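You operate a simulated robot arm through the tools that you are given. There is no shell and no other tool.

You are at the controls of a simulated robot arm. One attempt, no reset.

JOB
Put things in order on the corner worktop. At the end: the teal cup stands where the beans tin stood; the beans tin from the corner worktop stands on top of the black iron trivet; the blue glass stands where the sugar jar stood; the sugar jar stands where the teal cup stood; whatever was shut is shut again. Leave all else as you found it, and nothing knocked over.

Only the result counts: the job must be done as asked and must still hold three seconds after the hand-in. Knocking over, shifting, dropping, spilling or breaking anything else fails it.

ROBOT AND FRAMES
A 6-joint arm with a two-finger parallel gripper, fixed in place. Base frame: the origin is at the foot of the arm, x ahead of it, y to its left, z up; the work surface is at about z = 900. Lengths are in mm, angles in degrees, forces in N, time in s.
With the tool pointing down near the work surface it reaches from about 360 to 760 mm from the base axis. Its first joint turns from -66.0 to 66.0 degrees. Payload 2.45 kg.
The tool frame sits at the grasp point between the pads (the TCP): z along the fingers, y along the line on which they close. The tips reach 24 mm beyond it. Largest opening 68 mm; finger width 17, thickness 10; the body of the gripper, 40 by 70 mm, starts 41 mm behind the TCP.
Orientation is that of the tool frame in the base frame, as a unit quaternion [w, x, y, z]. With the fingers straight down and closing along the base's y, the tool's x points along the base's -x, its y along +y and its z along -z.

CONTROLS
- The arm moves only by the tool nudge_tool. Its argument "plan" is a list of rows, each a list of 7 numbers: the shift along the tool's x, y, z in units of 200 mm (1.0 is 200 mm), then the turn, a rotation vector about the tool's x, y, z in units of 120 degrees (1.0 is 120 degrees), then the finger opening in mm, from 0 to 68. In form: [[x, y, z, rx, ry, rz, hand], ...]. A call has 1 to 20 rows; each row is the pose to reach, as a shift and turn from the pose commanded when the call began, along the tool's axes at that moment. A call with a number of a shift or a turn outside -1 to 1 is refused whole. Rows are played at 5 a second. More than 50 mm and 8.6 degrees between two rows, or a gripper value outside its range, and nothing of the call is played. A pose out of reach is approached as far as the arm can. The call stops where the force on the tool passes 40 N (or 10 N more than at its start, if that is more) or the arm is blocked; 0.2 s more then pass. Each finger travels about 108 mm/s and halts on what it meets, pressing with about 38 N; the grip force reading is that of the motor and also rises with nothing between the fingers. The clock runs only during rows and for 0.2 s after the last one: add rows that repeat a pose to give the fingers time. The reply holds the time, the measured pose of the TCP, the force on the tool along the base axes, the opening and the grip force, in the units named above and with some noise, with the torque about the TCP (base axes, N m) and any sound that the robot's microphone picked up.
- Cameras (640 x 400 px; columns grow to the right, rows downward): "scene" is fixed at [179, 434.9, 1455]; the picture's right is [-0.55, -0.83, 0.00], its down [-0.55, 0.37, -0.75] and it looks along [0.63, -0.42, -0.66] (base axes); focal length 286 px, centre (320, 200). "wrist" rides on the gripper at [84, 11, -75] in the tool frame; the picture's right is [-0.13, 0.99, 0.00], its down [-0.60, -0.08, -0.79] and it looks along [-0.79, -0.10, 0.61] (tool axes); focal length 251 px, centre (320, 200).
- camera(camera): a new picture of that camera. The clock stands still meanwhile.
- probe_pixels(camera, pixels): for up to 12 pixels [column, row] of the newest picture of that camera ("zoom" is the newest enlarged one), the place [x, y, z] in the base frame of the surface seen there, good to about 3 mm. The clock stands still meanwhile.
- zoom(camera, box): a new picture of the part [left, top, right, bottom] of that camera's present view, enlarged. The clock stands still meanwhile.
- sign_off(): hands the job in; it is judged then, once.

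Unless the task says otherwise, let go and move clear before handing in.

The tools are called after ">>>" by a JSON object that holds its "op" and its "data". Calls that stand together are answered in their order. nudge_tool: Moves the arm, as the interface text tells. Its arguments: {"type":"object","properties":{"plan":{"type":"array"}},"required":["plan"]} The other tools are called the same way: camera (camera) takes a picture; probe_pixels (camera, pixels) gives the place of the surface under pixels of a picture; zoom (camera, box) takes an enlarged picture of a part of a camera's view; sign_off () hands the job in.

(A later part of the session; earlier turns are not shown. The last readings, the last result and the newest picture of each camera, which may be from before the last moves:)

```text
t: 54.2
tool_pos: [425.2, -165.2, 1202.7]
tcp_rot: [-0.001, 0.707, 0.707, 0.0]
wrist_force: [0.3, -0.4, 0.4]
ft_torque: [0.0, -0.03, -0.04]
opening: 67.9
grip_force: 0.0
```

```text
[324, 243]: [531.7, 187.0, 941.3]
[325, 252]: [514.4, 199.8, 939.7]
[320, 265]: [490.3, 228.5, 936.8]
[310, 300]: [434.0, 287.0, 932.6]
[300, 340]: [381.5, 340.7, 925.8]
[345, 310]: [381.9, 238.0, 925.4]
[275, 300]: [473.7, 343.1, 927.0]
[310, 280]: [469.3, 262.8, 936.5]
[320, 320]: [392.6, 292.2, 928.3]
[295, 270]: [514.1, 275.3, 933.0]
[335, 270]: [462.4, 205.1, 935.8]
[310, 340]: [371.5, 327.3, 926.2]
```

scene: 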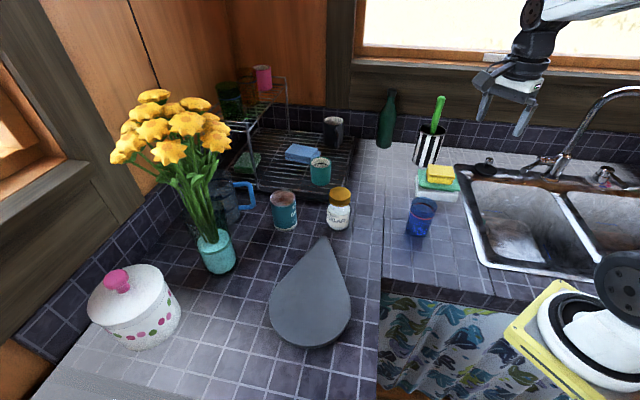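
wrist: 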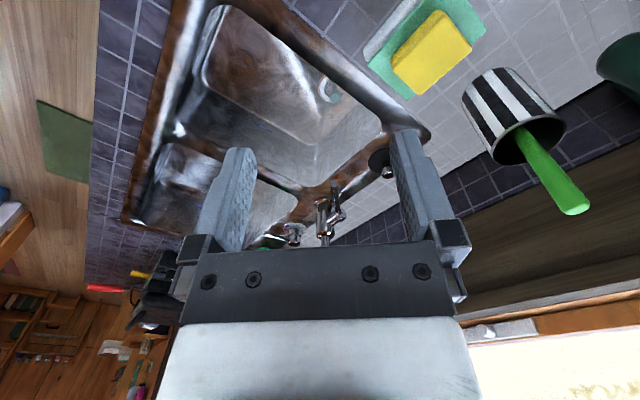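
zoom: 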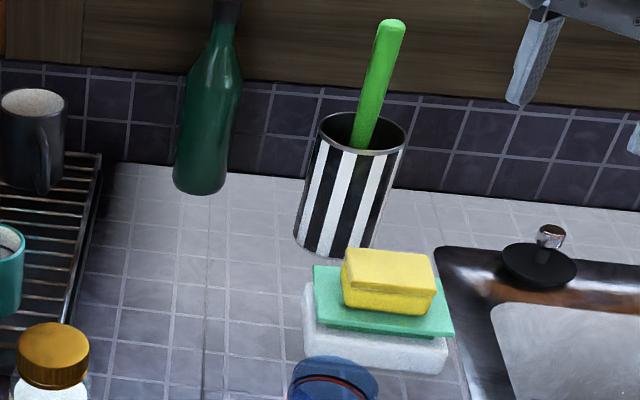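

The tilt is unchanged, so the slab is simply shaped that way and nothing was under it. I'll look more closely at the dark items beyond the sink (wrist view around (150,290)).

>>> {"op": "nudge_tool", "data": {"plan": [[-0.165, -0.075, -0.047, 0, 0, 0, 68], [-0.33, -0.15, -0.094, 0, 0, 0, 68], [-0.495, -0.225, -0.141, 0, 0, 0, 68], [-0.66, -0.3, -0.188, 0, 0, 0, 68], [-0.825, -0.375, -0.235, 0, 0, 0, 68]]}}

>>> {"op": "camera", "data": {"camera": "wrist"}}

>>> {"op": "zoom", "data": {"camera": "wrist", "box": [0, 100, 260, 280]}}

```text
t: 55.4
tool_pos: [350.3, -331.8, 1254.4]
tcp_rot: [-0.001, 0.707, 0.707, -0.001]
wrist_force: [-0.6, -0.3, 0.1]
ft_torque: [0.03, 0.03, 0.0]
opening: 68.1
grip_force: 0.0
```

```text
taken
```

wrist: 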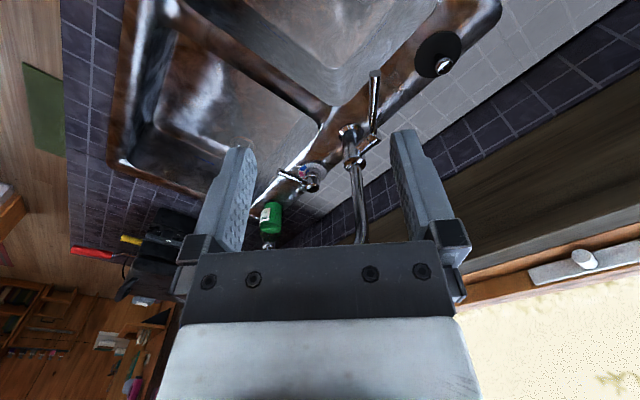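

```text
2.22 times, centred on (130, 190) of wrist
```

zoom: 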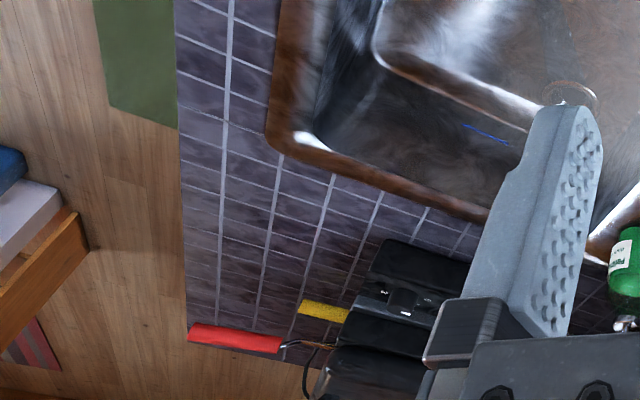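

Only a toaster-like appliance and a mat there. I'll turn further round to see behind the arm's right side and the counter fronts.

>>> {"op": "nudge_tool", "data": {"plan": [[0, 0, 0, 0, 0, 0.0667, 68], [0, 0, 0, 0, 0, 0.1333, 68], [0, 0, 0, 0, 0, 0.2, 68], [0, 0, 0, 0, 0, 0.2667, 68], [0, 0, 0, 0, 0, 0.3333, 68], [0, 0, 0, 0, 0, 0.4, 68], [0, 0, 0, 0, 0, 0.4667, 68], [0, 0, 0, 0, 0, 0.5333, 68], [0, 0, 0, 0, 0, 0.6, 68], [0, 0, 0, 0, 0, 0.6667, 68], [0, 0, 0, 0, 0, 0.7333, 68]]}}

>>> {"op": "camera", "data": {"camera": "wrist"}}

```text
t: 57.8
tool_pos: [351.8, -331.2, 1252.3]
tcp_rot: [-0.001, 1.0, 0.016, -0.001]
wrist_force: [0.4, 0.0, 0.2]
ft_torque: [0.02, 0.0, 0.0]
opening: 67.9
grip_force: 0.0
```

```text
taken
```

wrist: 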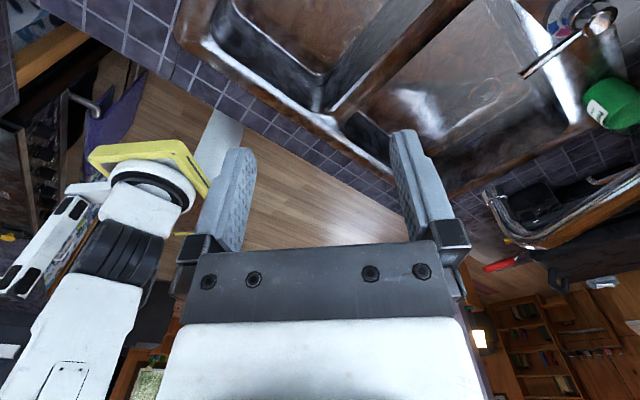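

The upper-left of this view shows the front below the corner worktop: an orange wooden strip at (50,55) and dark space beneath. I'll enlarge it.

>>> {"op": "zoom", "data": {"camera": "wrist", "box": [0, 0, 200, 130]}}

>>> {"op": "probe_pixels", "data": {"camera": "wrist", "pixels": [[50, 55], [15, 78], [88, 35], [60, 75], [85, 105], [105, 80], [20, 40], [40, 20], [70, 90], [130, 10], [100, 150], [20, 130]]}}

```text
3.08 times, centred on (100, 65) of wrist
```

zoom: 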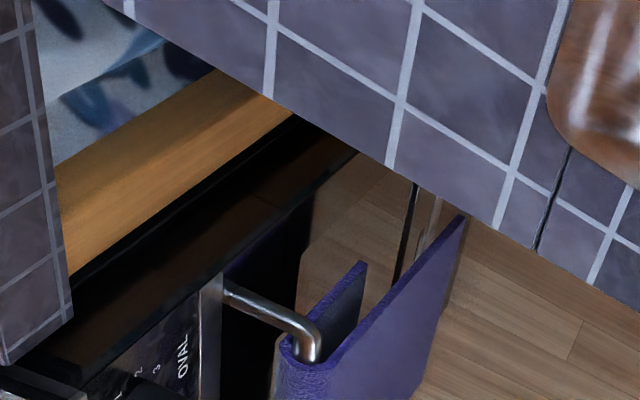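

```text
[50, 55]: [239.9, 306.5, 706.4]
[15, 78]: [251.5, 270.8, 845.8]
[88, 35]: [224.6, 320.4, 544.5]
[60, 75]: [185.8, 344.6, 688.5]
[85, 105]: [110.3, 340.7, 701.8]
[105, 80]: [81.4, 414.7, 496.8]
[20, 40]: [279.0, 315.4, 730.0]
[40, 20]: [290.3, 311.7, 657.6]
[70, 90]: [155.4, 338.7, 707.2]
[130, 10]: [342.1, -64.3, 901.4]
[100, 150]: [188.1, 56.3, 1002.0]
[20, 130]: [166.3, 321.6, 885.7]
```

Those are just the curtain, a wooden end panel and the oven front with the towel; no drawer. Something small shows in the left sink basin near scene (487,230), so I'll enlarge that and other hidden corners.

>>> {"op": "zoom", "data": {"camera": "scene", "box": [465, 195, 545, 265]}}

>>> {"op": "zoom", "data": {"camera": "wrist", "box": [200, 0, 480, 140]}}

>>> {"op": "zoom", "data": {"camera": "scene", "box": [215, 60, 300, 140]}}

>>> {"op": "zoom", "data": {"camera": "scene", "box": [520, 130, 640, 250]}}

```text
5.71 times, centred on (505, 230) of scene
```

zoom: 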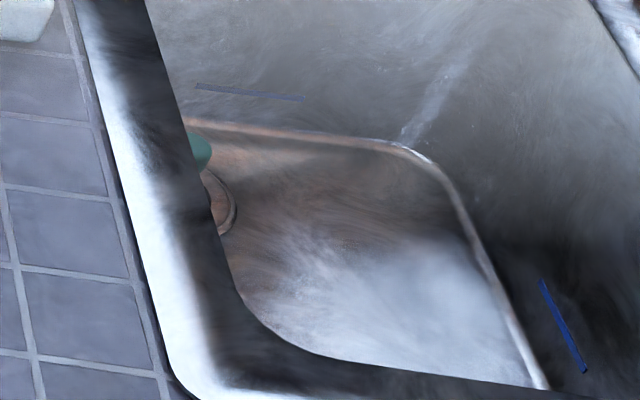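

```text
2.29 times, centred on (340, 70) of wrist
```

zoom: 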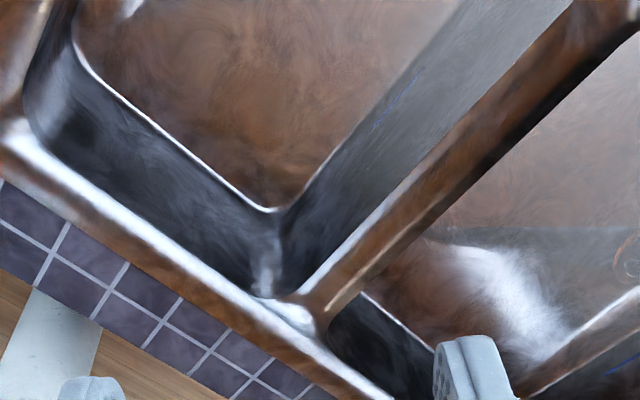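

```text
5.00 times, centred on (258, 100) of scene
```

zoom: 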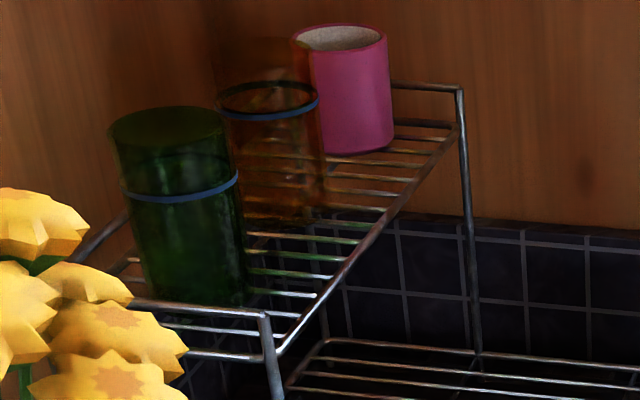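

```text
3.33 times, centred on (580, 190) of scene
```

zoom: 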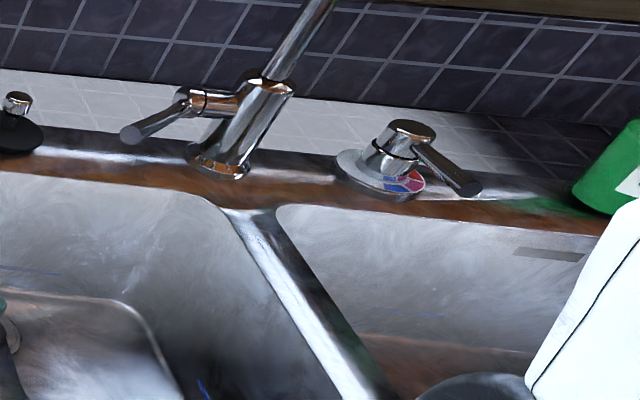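

There's a teal something at the left wall of the left basin (enlarged (200,150)), mostly hidden by the rim. I'll turn the wrist back round to look into that basin.

>>> {"op": "nudge_tool", "data": {"plan": [[0, 0, 0, 0, 0, -0.07, 68], [0, 0, 0, 0, 0, -0.14, 68], [0, 0, 0, 0, 0, -0.21, 68], [0, 0, 0, 0, 0, -0.28, 68], [0, 0, 0, 0, 0, -0.35, 68], [0, 0, 0, 0, 0, -0.42, 68], [0, 0, 0, 0, 0, -0.49, 68], [0, 0, 0, 0, 0, -0.56, 68], [0, 0, 0, 0, 0, -0.63, 68], [0, 0, 0, 0, 0, -0.7, 68], [0, 0, 0, 0, 0, -0.77, 68], [0, 0, 0, 0, 0, -0.84, 68], [0, 0, 0, 0, 0, -0.91, 68], [0, 0, 0, 0, 0, -0.98, 68]]}}

>>> {"op": "nudge_tool", "data": {"plan": [[0, 0, 0, 0, 0, -0.07, 68], [0, 0, 0, 0, 0, -0.14, 68], [0, 0, 0, 0, 0, -0.21, 68], [0, 0, 0, 0, 0, -0.28, 68], [0, 0, 0, 0, 0, -0.35, 68], [0, 0, 0, 0, 0, -0.42, 68], [0, 0, 0, 0, 0, -0.49, 68], [0, 0, 0, 0, 0, -0.56, 68], [0, 0, 0, 0, 0, -0.63, 68], [0, 0, 0, 0, 0, -0.7, 68], [0, 0, 0, 0, 0, -0.77, 68], [0, 0, 0, 0, 0, -0.84, 68], [0, 0, 0, 0, 0, -0.91, 68], [0, 0, 0, 0, 0, -0.98, 68]]}}

>>> {"op": "camera", "data": {"camera": "wrist"}}

```text
t: 60.8
tool_pos: [351.9, -331.5, 1252.0]
tcp_rot: [0.0, 0.502, 0.865, 0.0]
wrist_force: [-0.2, -0.4, -0.3]
ft_torque: [0.0, 0.04, -0.02]
opening: 68.1
grip_force: 0.0
```

```text
t: 63.8
tool_pos: [352.8, -330.0, 1252.7]
tcp_rot: [-0.001, -0.48, 0.877, 0.0]
wrist_force: [-0.4, 0.8, -0.2]
ft_torque: [-0.02, 0.0, -0.04]
opening: 68.2
grip_force: 0.1
```

```text
taken
```

wrist: 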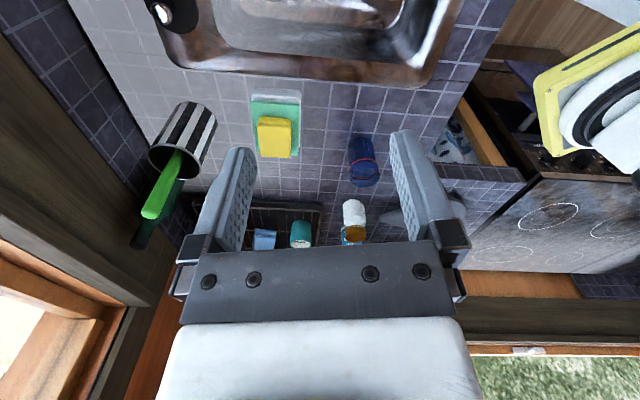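

The left basin is at the top of this view. I'll enlarge it.

>>> {"op": "zoom", "data": {"camera": "wrist", "box": [160, 0, 460, 100]}}

>>> {"op": "zoom", "data": {"camera": "wrist", "box": [440, 90, 640, 300]}}

```text
2.13 times, centred on (310, 50) of wrist
```

zoom: 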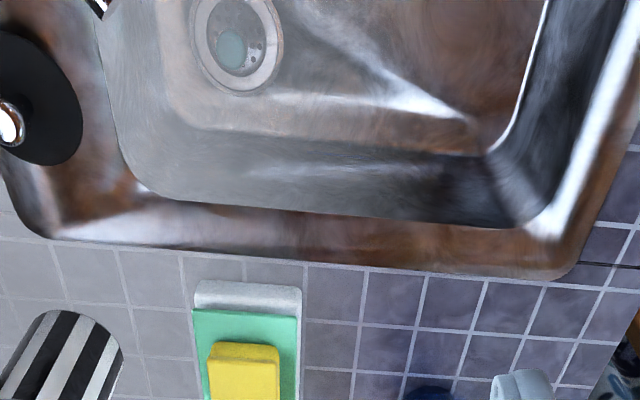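

```text
1.90 times, centred on (540, 195) of wrist
```

zoom: 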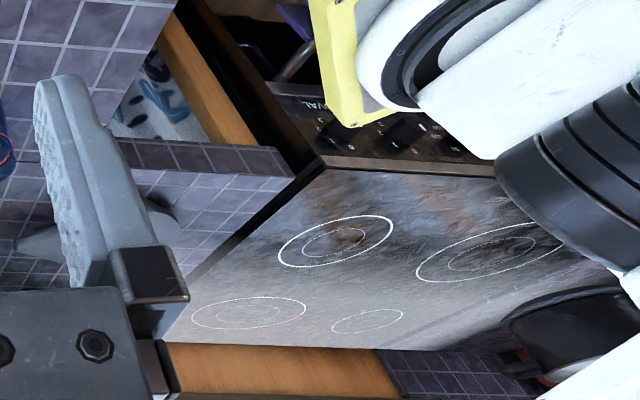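

The basin holds only a drain. The orange panels behind the rack have a seam, and an earlier wrist view showed a handle, so they may be cupboard doors; I'll probe where those panels and the dark frames are.

>>> {"op": "probe_pixels", "data": {"camera": "scene", "pixels": [[100, 40], [190, 60], [150, 50], [225, 50], [280, 40], [120, 5], [215, 5], [170, 85], [60, 130], [90, 250], [300, 80], [345, 60]]}}

>>> {"op": "zoom", "data": {"camera": "scene", "box": [40, 0, 360, 130]}}

```text
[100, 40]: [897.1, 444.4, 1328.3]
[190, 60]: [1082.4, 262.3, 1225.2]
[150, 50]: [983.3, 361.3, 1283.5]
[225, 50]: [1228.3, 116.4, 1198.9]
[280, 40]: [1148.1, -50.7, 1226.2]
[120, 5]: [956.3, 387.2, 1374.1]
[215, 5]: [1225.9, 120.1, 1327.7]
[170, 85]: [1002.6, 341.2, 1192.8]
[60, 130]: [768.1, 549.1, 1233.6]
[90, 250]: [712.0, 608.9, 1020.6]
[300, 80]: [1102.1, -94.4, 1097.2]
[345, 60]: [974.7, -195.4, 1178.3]
```

```text
2.00 times, centred on (200, 65) of scene
```

zoom: 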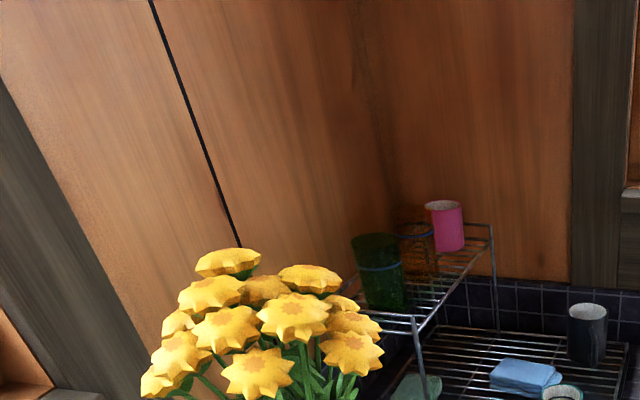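

Those panels are plain walls beyond reach (the corner is at (1228,116)). I still haven't seen behind the vase and jug, or inside the lidded canister, so I'll fly back to the left side at height and look down there.

>>> {"op": "nudge_tool", "data": {"plan": [[-0.1661, 0.0806, -0.0133, 0, 0, 0, 68], [-0.3322, 0.1612, -0.0267, 0, 0, 0, 68], [-0.4983, 0.2418, -0.04, 0, 0, 0, 68], [-0.6643, 0.3223, -0.0533, 0, 0, 0, 68], [-0.8304, 0.4029, -0.0667, 0, 0, 0, 68], [-0.9965, 0.4835, -0.08, 0, 0, 0, 68]]}}

>>> {"op": "nudge_tool", "data": {"plan": [[-0.1661, 0.0806, -0.0133, 0, 0, 0, 68], [-0.3322, 0.1612, -0.0267, 0, 0, 0, 68], [-0.4983, 0.2418, -0.04, 0, 0, 0, 68], [-0.6643, 0.3223, -0.0533, 0, 0, 0, 68], [-0.8304, 0.4029, -0.0667, 0, 0, 0, 68], [-0.9965, 0.4835, -0.08, 0, 0, 0, 68]]}}

>>> {"op": "nudge_tool", "data": {"plan": [[-0.1661, 0.0806, -0.0133, 0, 0, 0.05, 68], [-0.3322, 0.1612, -0.0267, 0, 0, 0.1, 68], [-0.4983, 0.2418, -0.04, 0, 0, 0.15, 68], [-0.6643, 0.3223, -0.0533, 0, 0, 0.2, 68], [-0.8304, 0.4029, -0.0667, 0, 0, 0.25, 68], [-0.9965, 0.4835, -0.08, 0, 0, 0.3, 68]]}}

>>> {"op": "camera", "data": {"camera": "wrist"}}

```text
t: 65.2
tool_pos: [379.8, -109.6, 1268.4]
tcp_rot: [-0.001, -0.48, 0.877, 0.001]
wrist_force: [-0.2, 1.2, -0.2]
ft_torque: [0.0, -0.03, 0.0]
opening: 68.0
grip_force: 0.0
```

```text
t: 66.6
tool_pos: [405.1, 110.5, 1285.2]
tcp_rot: [0.0, -0.479, 0.878, 0.001]
wrist_force: [1.2, -0.3, 0.4]
ft_torque: [0.01, 0.03, -0.01]
opening: 67.9
grip_force: 0.1
```

```text
t: 68.0
tool_pos: [431.0, 330.4, 1301.5]
tcp_rot: [-0.001, -0.182, 0.983, 0.0]
wrist_force: [-0.5, 0.9, 0.4]
ft_torque: [-0.02, -0.04, -0.01]
opening: 68.1
grip_force: 0.0
```

```text
taken
```

wrist: 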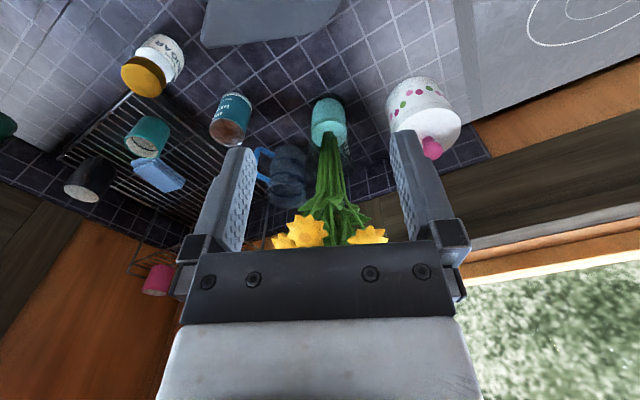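

Now I can see around the vase and jug between the fingers. Enlarging the area behind them and the canister.

>>> {"op": "zoom", "data": {"camera": "wrist", "box": [240, 100, 400, 220]}}

>>> {"op": "zoom", "data": {"camera": "wrist", "box": [370, 60, 500, 180]}}

>>> {"op": "zoom", "data": {"camera": "wrist", "box": [50, 60, 250, 260]}}

```text
3.33 times, centred on (320, 160) of wrist
```

zoom: 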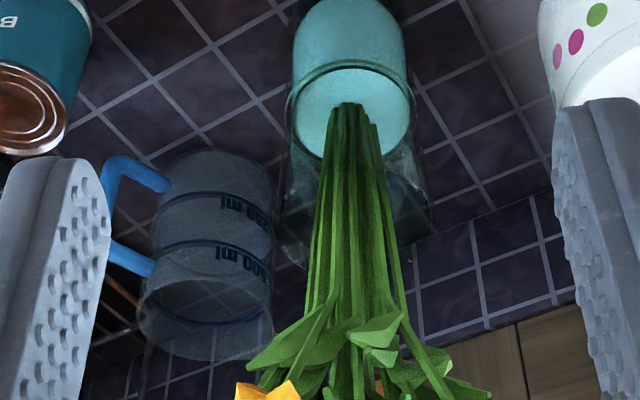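

```text
3.33 times, centred on (435, 120) of wrist
```

zoom: 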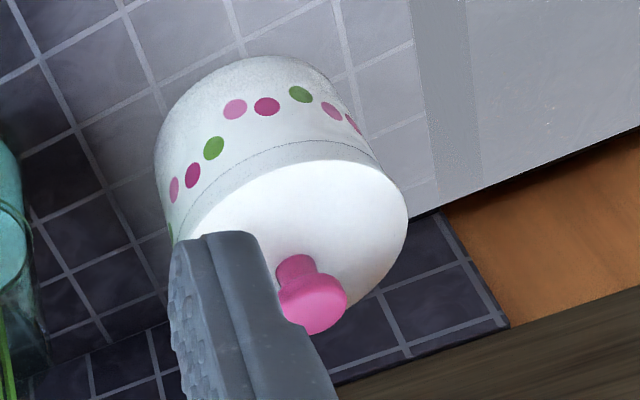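

```text
2.00 times, centred on (150, 160) of wrist
```

zoom: 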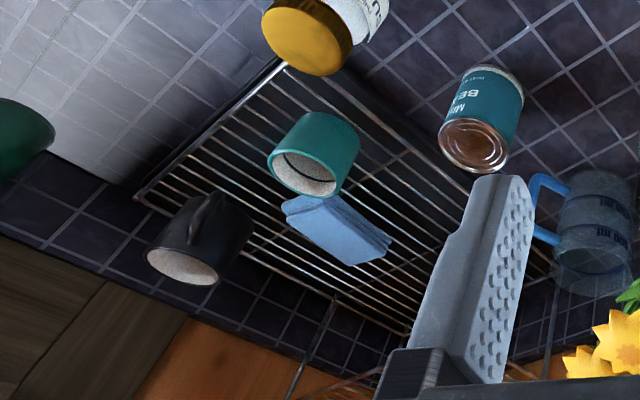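

Nothing is hidden behind the vase, jug or canister. The lidded canister is the only shut thing within range that I haven't checked, so I'll measure its lid and knob carefully.

>>> {"op": "camera", "data": {"camera": "scene"}}

>>> {"op": "zoom", "data": {"camera": "scene", "box": [80, 255, 190, 355]}}

>>> {"op": "probe_pixels", "data": {"camera": "wrist", "pixels": [[432, 143], [437, 148], [428, 140], [430, 150], [400, 110], [420, 105], [445, 125], [455, 140], [450, 115], [395, 85], [415, 80], [435, 90]]}}

```text
taken
```

scene: 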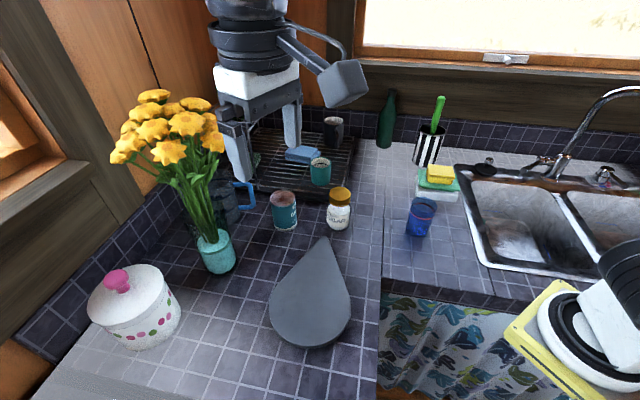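

```text
4.00 times, centred on (135, 305) of scene
```

zoom: 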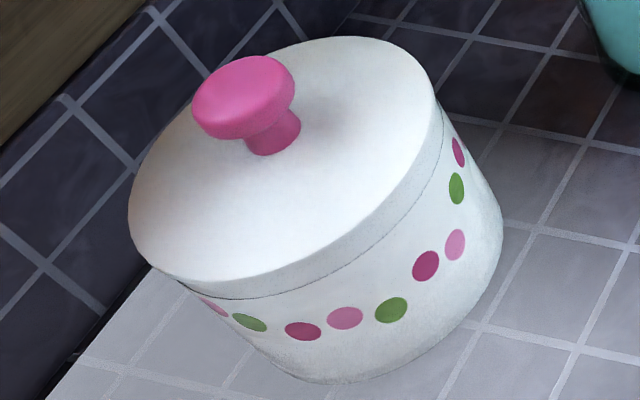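

```text
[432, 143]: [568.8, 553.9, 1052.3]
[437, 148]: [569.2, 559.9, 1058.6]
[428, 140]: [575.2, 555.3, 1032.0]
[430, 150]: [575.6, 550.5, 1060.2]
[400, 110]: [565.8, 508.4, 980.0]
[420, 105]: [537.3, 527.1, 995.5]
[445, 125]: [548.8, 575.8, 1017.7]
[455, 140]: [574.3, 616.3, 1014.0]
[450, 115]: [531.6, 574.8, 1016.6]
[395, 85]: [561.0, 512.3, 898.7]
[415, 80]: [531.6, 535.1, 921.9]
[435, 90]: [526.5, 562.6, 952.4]
```

I'll probe the knob top and edges and the lid rim in this enlarged view.

>>> {"op": "probe_pixels", "data": {"camera": "zoom", "pixels": [[245, 90], [203, 105], [288, 82], [240, 65], [235, 125], [270, 140], [140, 200], [425, 100], [290, 265], [340, 50], [180, 262], [390, 180]]}}

>>> {"op": "probe_pixels", "data": {"camera": "zoom", "pixels": [[330, 375], [420, 345], [490, 250], [250, 360], [480, 180], [290, 295], [420, 205], [440, 140], [215, 150], [270, 60], [300, 120], [200, 90]]}}

```text
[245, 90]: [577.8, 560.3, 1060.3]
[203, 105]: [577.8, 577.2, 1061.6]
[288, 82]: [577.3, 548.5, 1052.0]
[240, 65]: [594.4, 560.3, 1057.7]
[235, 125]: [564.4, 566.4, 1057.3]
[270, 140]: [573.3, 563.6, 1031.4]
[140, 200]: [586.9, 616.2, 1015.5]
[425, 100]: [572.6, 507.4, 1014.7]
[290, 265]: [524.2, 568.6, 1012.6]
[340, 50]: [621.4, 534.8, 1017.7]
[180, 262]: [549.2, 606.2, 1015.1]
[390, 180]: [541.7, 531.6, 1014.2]
```

```text
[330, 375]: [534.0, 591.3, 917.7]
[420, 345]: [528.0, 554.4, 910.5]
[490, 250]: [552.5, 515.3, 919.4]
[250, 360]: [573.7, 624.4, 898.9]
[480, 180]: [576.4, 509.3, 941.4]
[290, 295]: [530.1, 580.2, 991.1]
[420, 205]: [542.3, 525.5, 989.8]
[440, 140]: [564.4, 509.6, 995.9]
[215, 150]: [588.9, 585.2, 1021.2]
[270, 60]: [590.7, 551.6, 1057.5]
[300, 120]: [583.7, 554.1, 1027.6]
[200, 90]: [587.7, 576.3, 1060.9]
```

The canister's centre is (579,562) with a lid radius of about 55 and a knob of about 31 mm diameter (z≈1046–1061). It sits 807 mm out, so I'll approach the knob with the tool leaning outward about 35°, keeping left of the flowers. First to a safe waypoint.

>>> {"op": "nudge_tool", "data": {"plan": [[-0.019, 0.164, 0.101, 0, 0, 0, 68], [-0.038, 0.328, 0.202, 0, 0, 0, 68], [-0.057, 0.492, 0.303, 0, 0, 0, 68], [-0.076, 0.656, 0.404, 0, 0, 0, 68], [-0.095, 0.82, 0.505, 0, 0, 0, 68], [-0.095, 0.82, 0.505, 0, 0, 0, 68]]}}

>>> {"op": "nudge_tool", "data": {"plan": [[-0.1449, 0, 0.066, 0, -0.0583, 0, 68], [-0.2898, 0, 0.132, 0, -0.1167, 0, 68], [-0.4347, -0.001, 0.198, 0, -0.175, 0, 68], [-0.5796, -0.001, 0.264, 0, -0.2333, 0, 68], [-0.7245, -0.002, 0.33, 0, -0.2917, 0, 68], [-0.7245, -0.002, 0.33, 0, -0.2917, 0, 68]]}}

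>>> {"op": "camera", "data": {"camera": "wrist"}}

>>> {"op": "camera", "data": {"camera": "scene"}}

```text
t: 69.4
tool_pos: [391.0, 487.9, 1198.1]
tcp_rot: [-0.002, -0.184, 0.983, 0.001]
wrist_force: [0.6, -0.3, -1.0]
ft_torque: [0.0, 0.01, 0.02]
opening: 68.1
grip_force: 0.1
```

```text
t: 70.8
tool_pos: [525.0, 539.2, 1134.4]
tcp_rot: [0.295, -0.176, 0.937, 0.056]
wrist_force: [0.6, -0.4, 0.2]
ft_torque: [0.03, 0.03, -0.01]
opening: 68.0
grip_force: 0.1
```

```text
taken
```

wrist: 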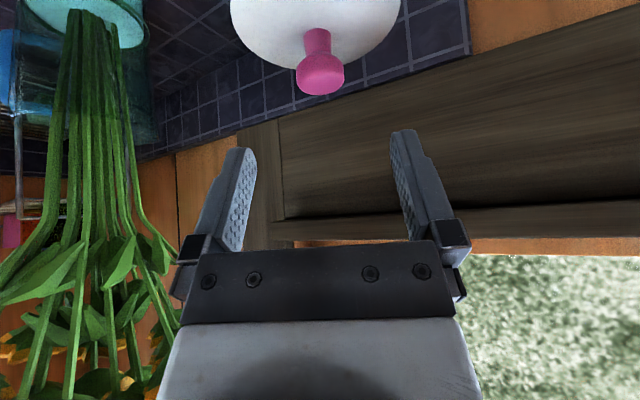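

```text
taken
```

scene: 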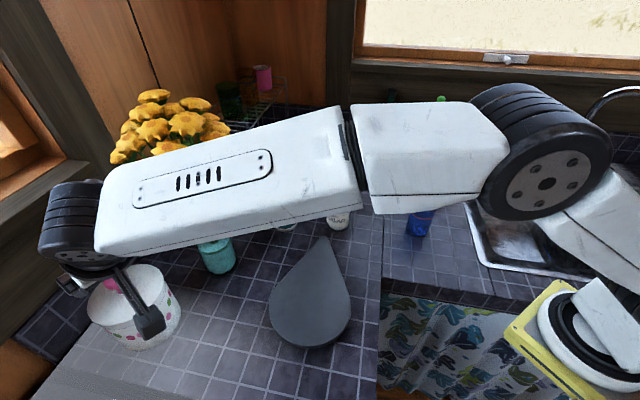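

The knob is at (320,72), exactly on the tool axis about 100 mm ahead. Advancing along the tool axis.

>>> {"op": "nudge_tool", "data": {"plan": [[0, 0, 0.12, 0, 0, 0, 68], [0, 0, 0.24, 0, 0, 0, 68], [0, 0, 0.34, 0, 0, 0, 68], [0, 0, 0.42, 0, 0, 0, 68], [0, 0, 0.48, 0, 0, 0, 68], [0, 0, 0.5, 0, 0, 0, 68], [0, 0, 0.5, 0, 0, 0, 68]]}}

>>> {"op": "camera", "data": {"camera": "wrist"}}

>>> {"op": "zoom", "data": {"camera": "scene", "box": [40, 170, 200, 360]}}

```text
t: 72.4
tool_pos: [578.3, 560.6, 1051.1]
tcp_rot: [0.294, -0.176, 0.938, 0.056]
wrist_force: [-0.7, -0.4, -0.1]
ft_torque: [0.0, 0.04, 0.04]
opening: 68.2
grip_force: 0.0
```

```text
taken
```

wrist: 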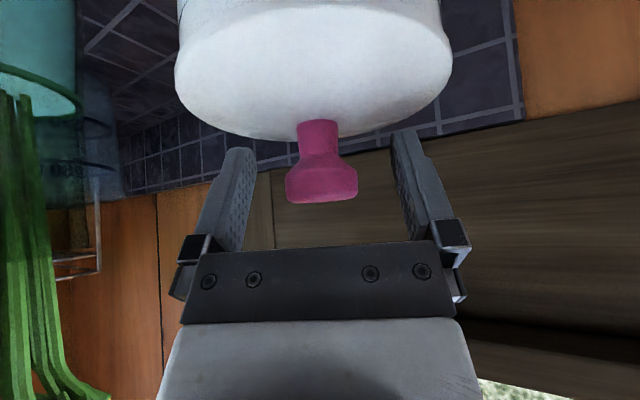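

```text
2.11 times, centred on (120, 265) of scene
```

zoom: 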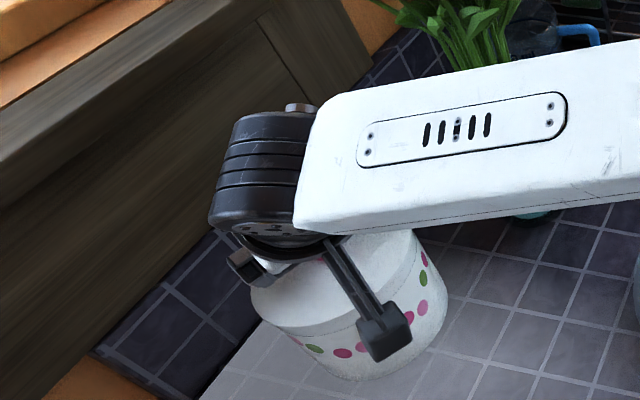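

The knob sits centred between the pads at (322,185). Closing on it.

>>> {"op": "nudge_tool", "data": {"plan": [[0, 0, 0, 0, 0, 0, 50], [0, 0, 0, 0, 0, 0, 38], [0, 0, 0, 0, 0, 0, 26], [0, 0, 0, 0, 0, 0, 20], [0, 0, 0, 0, 0, 0, 20]]}}

```text
t: 73.6
tool_pos: [578.2, 560.8, 1050.3]
tcp_rot: [0.294, -0.176, 0.938, 0.056]
wrist_force: [-0.3, -0.3, 0.3]
ft_torque: [0.02, 0.0, 0.02]
opening: 32.5
grip_force: 37.9
```

The grip reads 32.5 mm, matching the knob. Lifting the lid straight up, slowly, watching the force.

>>> {"op": "nudge_tool", "data": {"plan": [[-0.0143, 0, -0.0205, 0, 0, 0, 20], [-0.0286, 0, -0.0411, 0, 0, 0, 20], [-0.0571, 0, -0.0822, 0, 0, 0, 20], [-0.0857, 0, -0.1232, 0, 0, 0, 20], [-0.1142, 0, -0.1643, 0, 0, 0, 20]]}}

>>> {"op": "camera", "data": {"camera": "wrist"}}

>>> {"op": "zoom", "data": {"camera": "scene", "box": [40, 170, 200, 360]}}

```text
t: 74.8
tool_pos: [579.8, 562.7, 1091.0]
tcp_rot: [0.294, -0.176, 0.938, 0.055]
wrist_force: [0.3, -0.4, 0.5]
ft_torque: [-0.01, -0.05, 0.02]
opening: 32.5
grip_force: 37.8
```

```text
taken
```

wrist: 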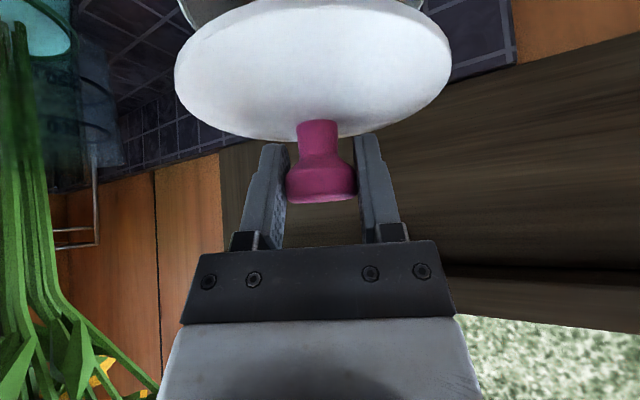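

```text
2.11 times, centred on (120, 265) of scene
```

zoom: 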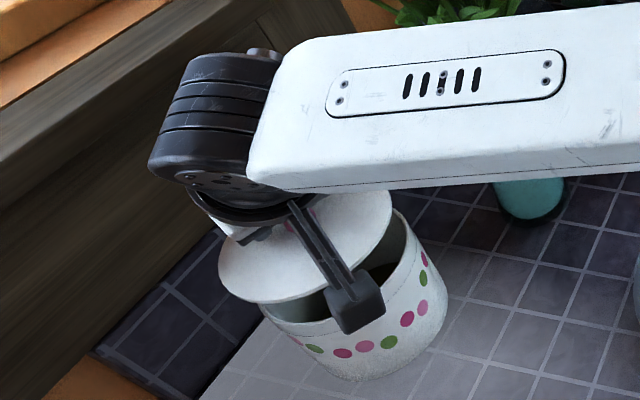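

The lid is up and the canister is open with a dark interior. I'll raise it a bit more and carry it back toward the glass's old spot, then look inside.

>>> {"op": "nudge_tool", "data": {"plan": [[-0.0357, 0, -0.0513, 0, 0, 0, 20], [-0.0714, 0, -0.1027, 0, 0, 0, 20], [0.0479, -0.0314, -0.1858, 0, 0, 0, 20], [0.1673, -0.0628, -0.2688, 0, 0, 0, 20], [0.2866, -0.0942, -0.3519, 0, 0, 0, 20], [0.406, -0.1256, -0.435, 0, 0, 0, 20], [0.5253, -0.157, -0.518, 0, 0, 0, 20]]}}

>>> {"op": "camera", "data": {"camera": "wrist"}}

>>> {"op": "camera", "data": {"camera": "scene"}}

```text
t: 76.4
tool_pos: [454.8, 477.3, 1116.1]
tcp_rot: [0.295, -0.176, 0.937, 0.056]
wrist_force: [-0.5, -1.1, -1.1]
ft_torque: [0.0, -0.02, 0.0]
opening: 32.6
grip_force: 37.9
```

```text
taken
```

wrist: 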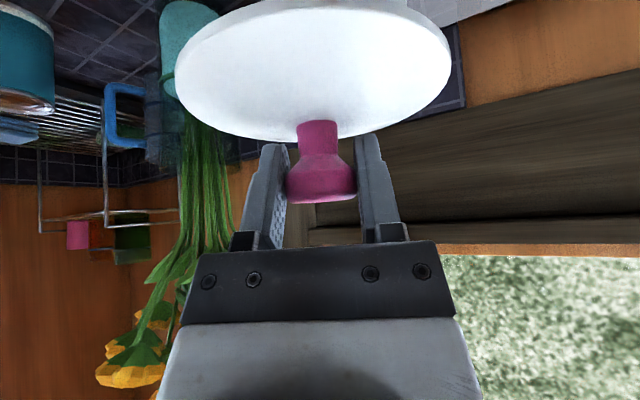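

```text
taken
```

scene: 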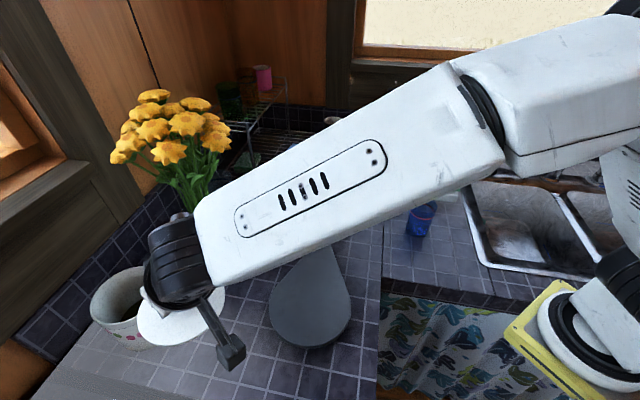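

The open canister is partly visible at (118,300). Enlarging its interior.

>>> {"op": "zoom", "data": {"camera": "scene", "box": [80, 255, 180, 355]}}

>>> {"op": "probe_pixels", "data": {"camera": "scene", "pixels": [[105, 290], [115, 300], [120, 310], [130, 295], [135, 280], [110, 305], [100, 295], [125, 315]]}}

```text
4.00 times, centred on (130, 305) of scene
```

zoom: 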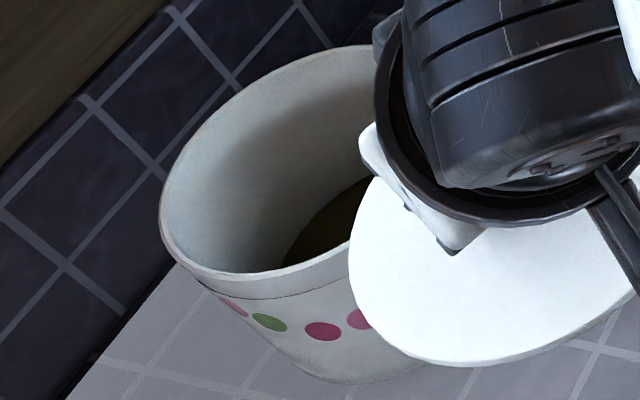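

```text
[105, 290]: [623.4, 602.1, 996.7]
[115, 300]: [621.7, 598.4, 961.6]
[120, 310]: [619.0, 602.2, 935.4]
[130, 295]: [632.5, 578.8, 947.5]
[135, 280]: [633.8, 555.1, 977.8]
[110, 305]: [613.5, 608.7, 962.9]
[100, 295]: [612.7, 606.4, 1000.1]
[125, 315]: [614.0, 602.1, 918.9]
```

There's a dark round thing at the bottom of the canister. I'll set the lid down on the free tiles near (455,478), then look properly inside.

>>> {"op": "nudge_tool", "data": {"plan": [[0.0571, 0, 0.0822, 0, 0, 0, 20], [0.1285, 0, 0.1849, 0, 0, 0, 20], [0.2, 0, 0.2876, 0, 0, 0, 20], [0.2712, 0, 0.3903, 0, 0, 0, 20], [0.3426, 0, 0.493, 0, 0, 0, 20], [0.4, 0, 0.5751, 0, 0, 0, 20], [0.4225, 0, 0.608, 0, 0, 0, 20]]}}

>>> {"op": "camera", "data": {"camera": "scene"}}

>>> {"op": "zoom", "data": {"camera": "scene", "box": [80, 255, 240, 385]}}

```text
t: 78.0
tool_pos: [454.0, 478.1, 966.5]
tcp_rot: [0.294, -0.176, 0.938, 0.056]
wrist_force: [0.5, -0.8, -1.2]
ft_torque: [0.02, 0.02, 0.02]
opening: 32.1
grip_force: 38.1
```

```text
taken
```

scene: 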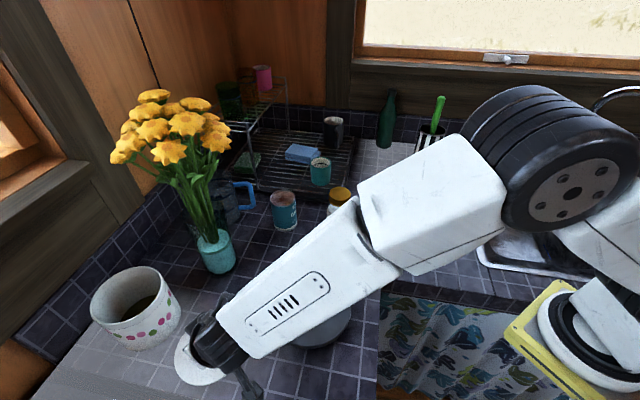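

```text
3.08 times, centred on (160, 320) of scene
```

zoom: 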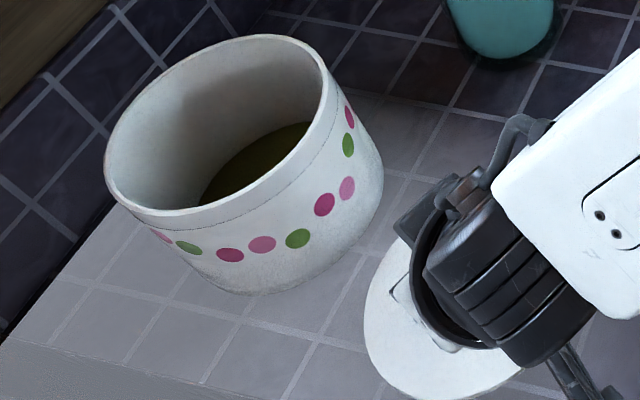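

Now the canister's inside is visible from the scene camera: a dark olive surface at about scene (137,308). I'll probe it and enlarge it.

>>> {"op": "probe_pixels", "data": {"camera": "scene", "pixels": [[137, 308], [145, 303], [130, 313], [125, 318], [150, 298], [140, 312], [125, 305], [110, 300], [150, 290], [140, 270], [95, 305], [160, 320]]}}

>>> {"op": "zoom", "data": {"camera": "scene", "box": [105, 280, 165, 330]}}

```text
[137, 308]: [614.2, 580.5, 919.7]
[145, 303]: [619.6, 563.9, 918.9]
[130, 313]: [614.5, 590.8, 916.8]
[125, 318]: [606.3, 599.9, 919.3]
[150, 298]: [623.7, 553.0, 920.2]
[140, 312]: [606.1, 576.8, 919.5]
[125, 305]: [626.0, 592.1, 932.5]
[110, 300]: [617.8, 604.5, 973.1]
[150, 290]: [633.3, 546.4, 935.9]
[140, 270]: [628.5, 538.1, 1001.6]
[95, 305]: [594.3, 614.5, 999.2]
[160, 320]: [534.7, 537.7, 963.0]
```

```text
8.00 times, centred on (135, 305) of scene
```

zoom: 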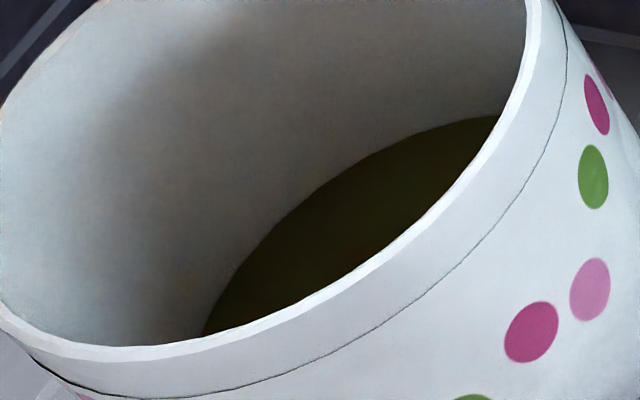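

The inside is filled by a flat, dark olive surface at z≈919 right up to the walls. It looks like contents rather than a trivet, but I want a look from above, so I'll lower the lid gently onto the tiles.

>>> {"op": "nudge_tool", "data": {"plan": [[0.0086, 0, 0.0123, 0, 0, 0, 20], [0.0171, 0, 0.0246, 0, 0, 0, 20], [0.0228, 0, 0.0329, 0, 0, 0, 20], [0.0286, 0, 0.0411, 0, 0, 0, 20]]}}

>>> {"op": "zoom", "data": {"camera": "scene", "box": [150, 310, 250, 390]}}

```text
t: 79.0
tool_pos: [454.6, 479.0, 958.0]
tcp_rot: [0.295, -0.175, 0.938, 0.056]
wrist_force: [0.1, -0.8, -0.2]
ft_torque: [0.0, 0.0, -0.01]
opening: 32.3
grip_force: 38.2
```

```text
5.00 times, centred on (200, 350) of scene
```

zoom: 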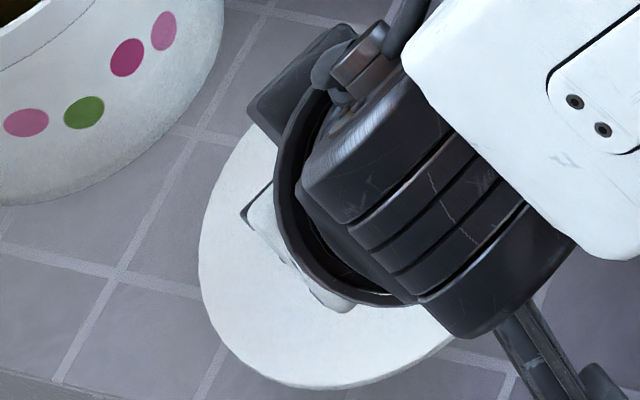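

No contact yet (forces near zero). Continuing down in 1.5 mm steps.

>>> {"op": "nudge_tool", "data": {"plan": [[0.0043, 0, 0.0062, 0, 0, 0, 20], [0.0086, 0, 0.0123, 0, 0, 0, 20], [0.0128, 0, 0.0185, 0, 0, 0, 20], [0.0171, 0, 0.0246, 0, 0, 0, 20]]}}

```text
t: 80.0
tool_pos: [455.0, 481.3, 951.9]
tcp_rot: [0.294, -0.176, 0.938, 0.055]
wrist_force: [0.6, -0.2, -0.5]
ft_torque: [-0.05, 0.0, -0.04]
opening: 32.3
grip_force: 37.8
```

>>> {"op": "nudge_tool", "data": {"plan": [[0.0043, 0, 0.0062, 0, 0, 0, 20], [0.0086, 0, 0.0123, 0, 0, 0, 20], [0.0114, 0, 0.0164, 0, 0, 0, 20]]}}

```text
t: 80.8
tool_pos: [454.6, 481.1, 948.3]
tcp_rot: [0.294, -0.176, 0.938, 0.057]
wrist_force: [-0.3, 0.5, 0.6]
ft_torque: [0.02, 0.01, 0.04]
opening: 32.2
grip_force: 38.1
```

Still free at z 948. A few more small steps.

>>> {"op": "nudge_tool", "data": {"plan": [[0.0043, 0, 0.0062, 0, 0, 0, 20], [0.0086, 0, 0.0123, 0, 0, 0, 20], [0.0114, 0, 0.0164, 0, 0, 0, 20]]}}

>>> {"op": "zoom", "data": {"camera": "scene", "box": [150, 310, 250, 390]}}

```text
t: 81.6
tool_pos: [454.8, 480.1, 945.7]
tcp_rot: [0.298, -0.175, 0.937, 0.057]
wrist_force: [-2.7, -5.9, 27.5]
ft_torque: [-0.02, 0.01, -0.04]
opening: 32.3
grip_force: 37.9
```

```text
5.00 times, centred on (200, 350) of scene
```

zoom: 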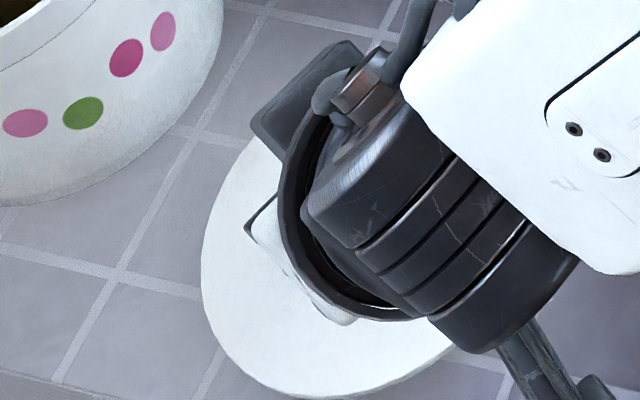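

Contact at z 945.7 (27 N). Easing off, releasing, and backing out along the tool axis.

>>> {"op": "nudge_tool", "data": {"plan": [[-0.004, 0, -0.0058, 0, 0, 0, 20], [-0.004, 0, -0.0058, 0, 0, 0, 40], [-0.004, 0, -0.0058, 0, 0, 0, 60], [-0.004, 0, -0.0058, 0, 0, 0, 68], [0, 0, -0.1, 0, 0, 0, 68], [0, 0, -0.25, 0, 0, 0, 68], [0, 0, -0.45, 0, 0, 0, 68], [0, 0, -0.65, 0, 0, 0, 68], [0, 0, -0.85, 0, 0, 0, 68]]}}

>>> {"op": "camera", "data": {"camera": "wrist"}}

>>> {"op": "camera", "data": {"camera": "scene"}}

```text
t: 83.6
tool_pos: [397.7, 427.9, 1084.1]
tcp_rot: [0.295, -0.175, 0.938, 0.055]
wrist_force: [-0.9, -0.3, 0.4]
ft_torque: [0.04, 0.01, 0.0]
opening: 68.0
grip_force: 0.2
out of reach, approached as far as the arm can: row 7, 8, 9
```

```text
taken
```

wrist: 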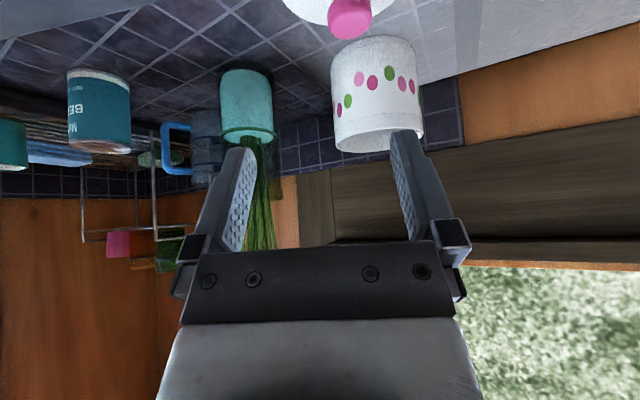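

```text
taken
```

scene: 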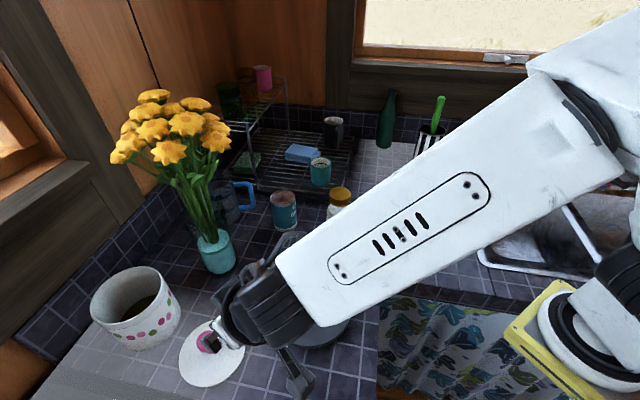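

The lid is resting on the tiles at scene (211,355). I'll level the tool again, then go up to look down into the canister.

>>> {"op": "nudge_tool", "data": {"plan": [[0, 0, 0, 0, 0.0583, 0, 68], [0, 0, 0, 0, 0.1167, 0, 68], [0, 0, 0, 0, 0.175, 0, 68], [0, 0, 0, 0, 0.2333, 0, 68], [0, 0, 0, 0, 0.2917, 0, 68], [0, 0, 0, 0, 0.2917, 0, 68]]}}

```text
t: 85.0
tool_pos: [401.0, 426.9, 1084.3]
tcp_rot: [-0.002, -0.184, 0.983, 0.001]
wrist_force: [-1.1, 0.1, 1.4]
ft_torque: [0.02, 0.01, 0.0]
opening: 68.1
grip_force: 0.1
```

>>> {"op": "nudge_tool", "data": {"plan": [[0, 0, -0.2, 0, 0, -0.033, 68], [0, 0, -0.4, 0, 0, -0.067, 68], [-0.1, 0.03, -0.6, 0, 0, -0.1, 68], [-0.22, 0.06, -0.75, 0, 0, -0.133, 68], [-0.34, 0.09, -0.83, 0, 0, -0.167, 68], [-0.422, 0.12, -0.83, 0, 0, -0.2, 68], [-0.422, 0.12, -0.83, 0, 0, -0.2, 68]]}}

>>> {"op": "camera", "data": {"camera": "wrist"}}

>>> {"op": "zoom", "data": {"camera": "wrist", "box": [240, 30, 400, 150]}}

```text
t: 86.6
tool_pos: [469.2, 478.6, 1247.3]
tcp_rot: [-0.001, -0.385, 0.923, 0.0]
wrist_force: [-0.2, 0.0, -0.2]
ft_torque: [-0.01, 0.0, 0.01]
opening: 67.8
grip_force: 0.2
```

```text
taken
```

wrist: 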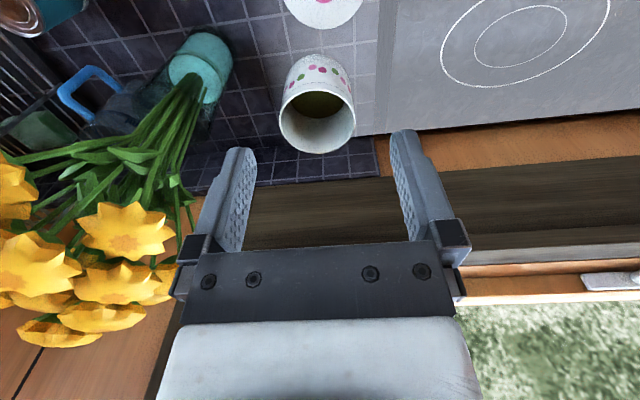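

```text
3.33 times, centred on (320, 90) of wrist
```

zoom: 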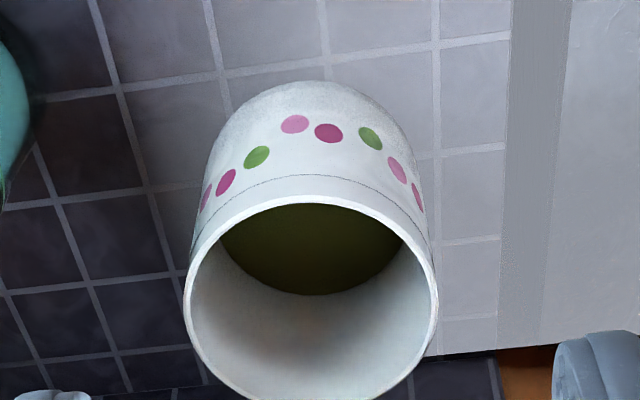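

Viewed from above, the canister holds only a flat olive-coloured fill, with no trivet. I'll put its lid back: tilt the tool to the same pose as before, above the knob at (454,479).

>>> {"op": "nudge_tool", "data": {"plan": [[0.0088, 0.0089, 0.1094, 0.0102, -0.0479, 0.0323, 68], [0.0176, 0.0178, 0.2188, 0.0204, -0.0958, 0.0646, 68], [0.0264, 0.0267, 0.3283, 0.0306, -0.1437, 0.0969, 68], [0.0351, 0.0355, 0.4377, 0.0407, -0.1915, 0.1291, 68], [0.0439, 0.0444, 0.5471, 0.0509, -0.2394, 0.1614, 68], [0.0527, 0.0533, 0.6565, 0.0611, -0.2873, 0.1937, 68], [0.0527, 0.0533, 0.6565, 0.0611, -0.2873, 0.1937, 68]]}}

>>> {"op": "camera", "data": {"camera": "wrist"}}

```text
t: 88.2
tool_pos: [455.5, 479.5, 1118.7]
tcp_rot: [0.295, -0.176, 0.937, 0.056]
wrist_force: [-0.3, -0.3, 0.4]
ft_torque: [-0.01, -0.04, 0.02]
opening: 68.1
grip_force: 0.0
```

```text
taken
```

wrist: 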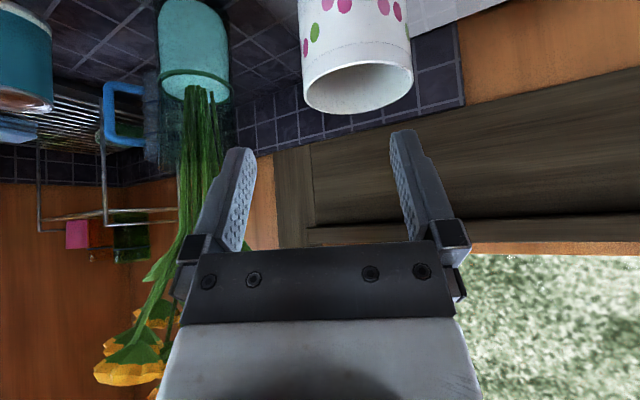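

The orientation matches the earlier one. Lowering vertically over the knob.

>>> {"op": "nudge_tool", "data": {"plan": [[0.0857, 0, 0.1232, 0, 0, 0, 68], [0.1713, 0, 0.2465, 0, 0, 0, 68], [0.257, 0, 0.3697, 0, 0, 0, 68], [0.3426, 0, 0.493, 0, 0, 0, 68], [0.4, 0, 0.5751, 0, 0, 0, 68], [0.4425, 0, 0.6367, 0, 0, 0, 68], [0.471, 0, 0.6778, 0, 0, 0, 68]]}}

>>> {"op": "camera", "data": {"camera": "wrist"}}

```text
t: 89.8
tool_pos: [456.2, 480.0, 952.9]
tcp_rot: [0.295, -0.175, 0.938, 0.055]
wrist_force: [-0.5, 0.6, -0.4]
ft_torque: [0.02, 0.0, -0.01]
opening: 67.8
grip_force: 0.0
```

```text
taken
```

wrist: 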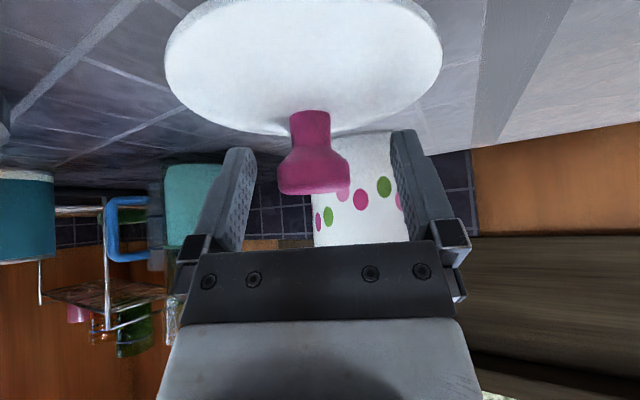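

The knob appears about 8 px left of where it was when gripped (column 313 vs 321), i.e. 3.5 mm. I'll shift to suit and go down the last 7 mm.

>>> {"op": "nudge_tool", "data": {"plan": [[0, -0.0175, 0, 0, 0, 0, 68], [0.0104, -0.0175, 0.015, 0, 0, 0, 68], [0.0208, -0.0175, 0.03, 0, 0, 0, 68], [0.0208, -0.0175, 0.03, 0, 0, 0, 68]]}}

>>> {"op": "camera", "data": {"camera": "wrist"}}

```text
t: 90.8
tool_pos: [457.9, 476.0, 945.3]
tcp_rot: [0.294, -0.175, 0.938, 0.055]
wrist_force: [0.8, -0.4, -1.1]
ft_torque: [-0.02, 0.0, 0.06]
opening: 68.1
grip_force: 0.0
```

```text
taken
```

wrist: 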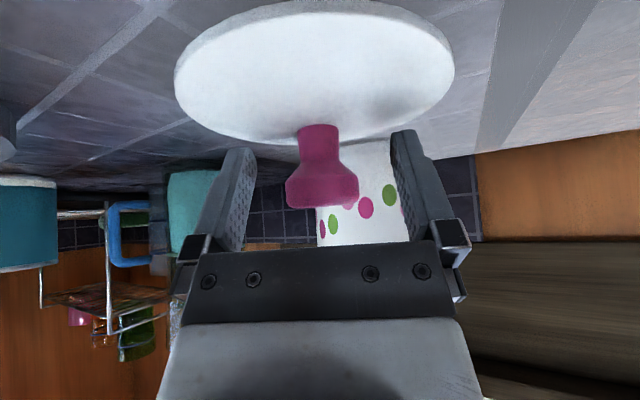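

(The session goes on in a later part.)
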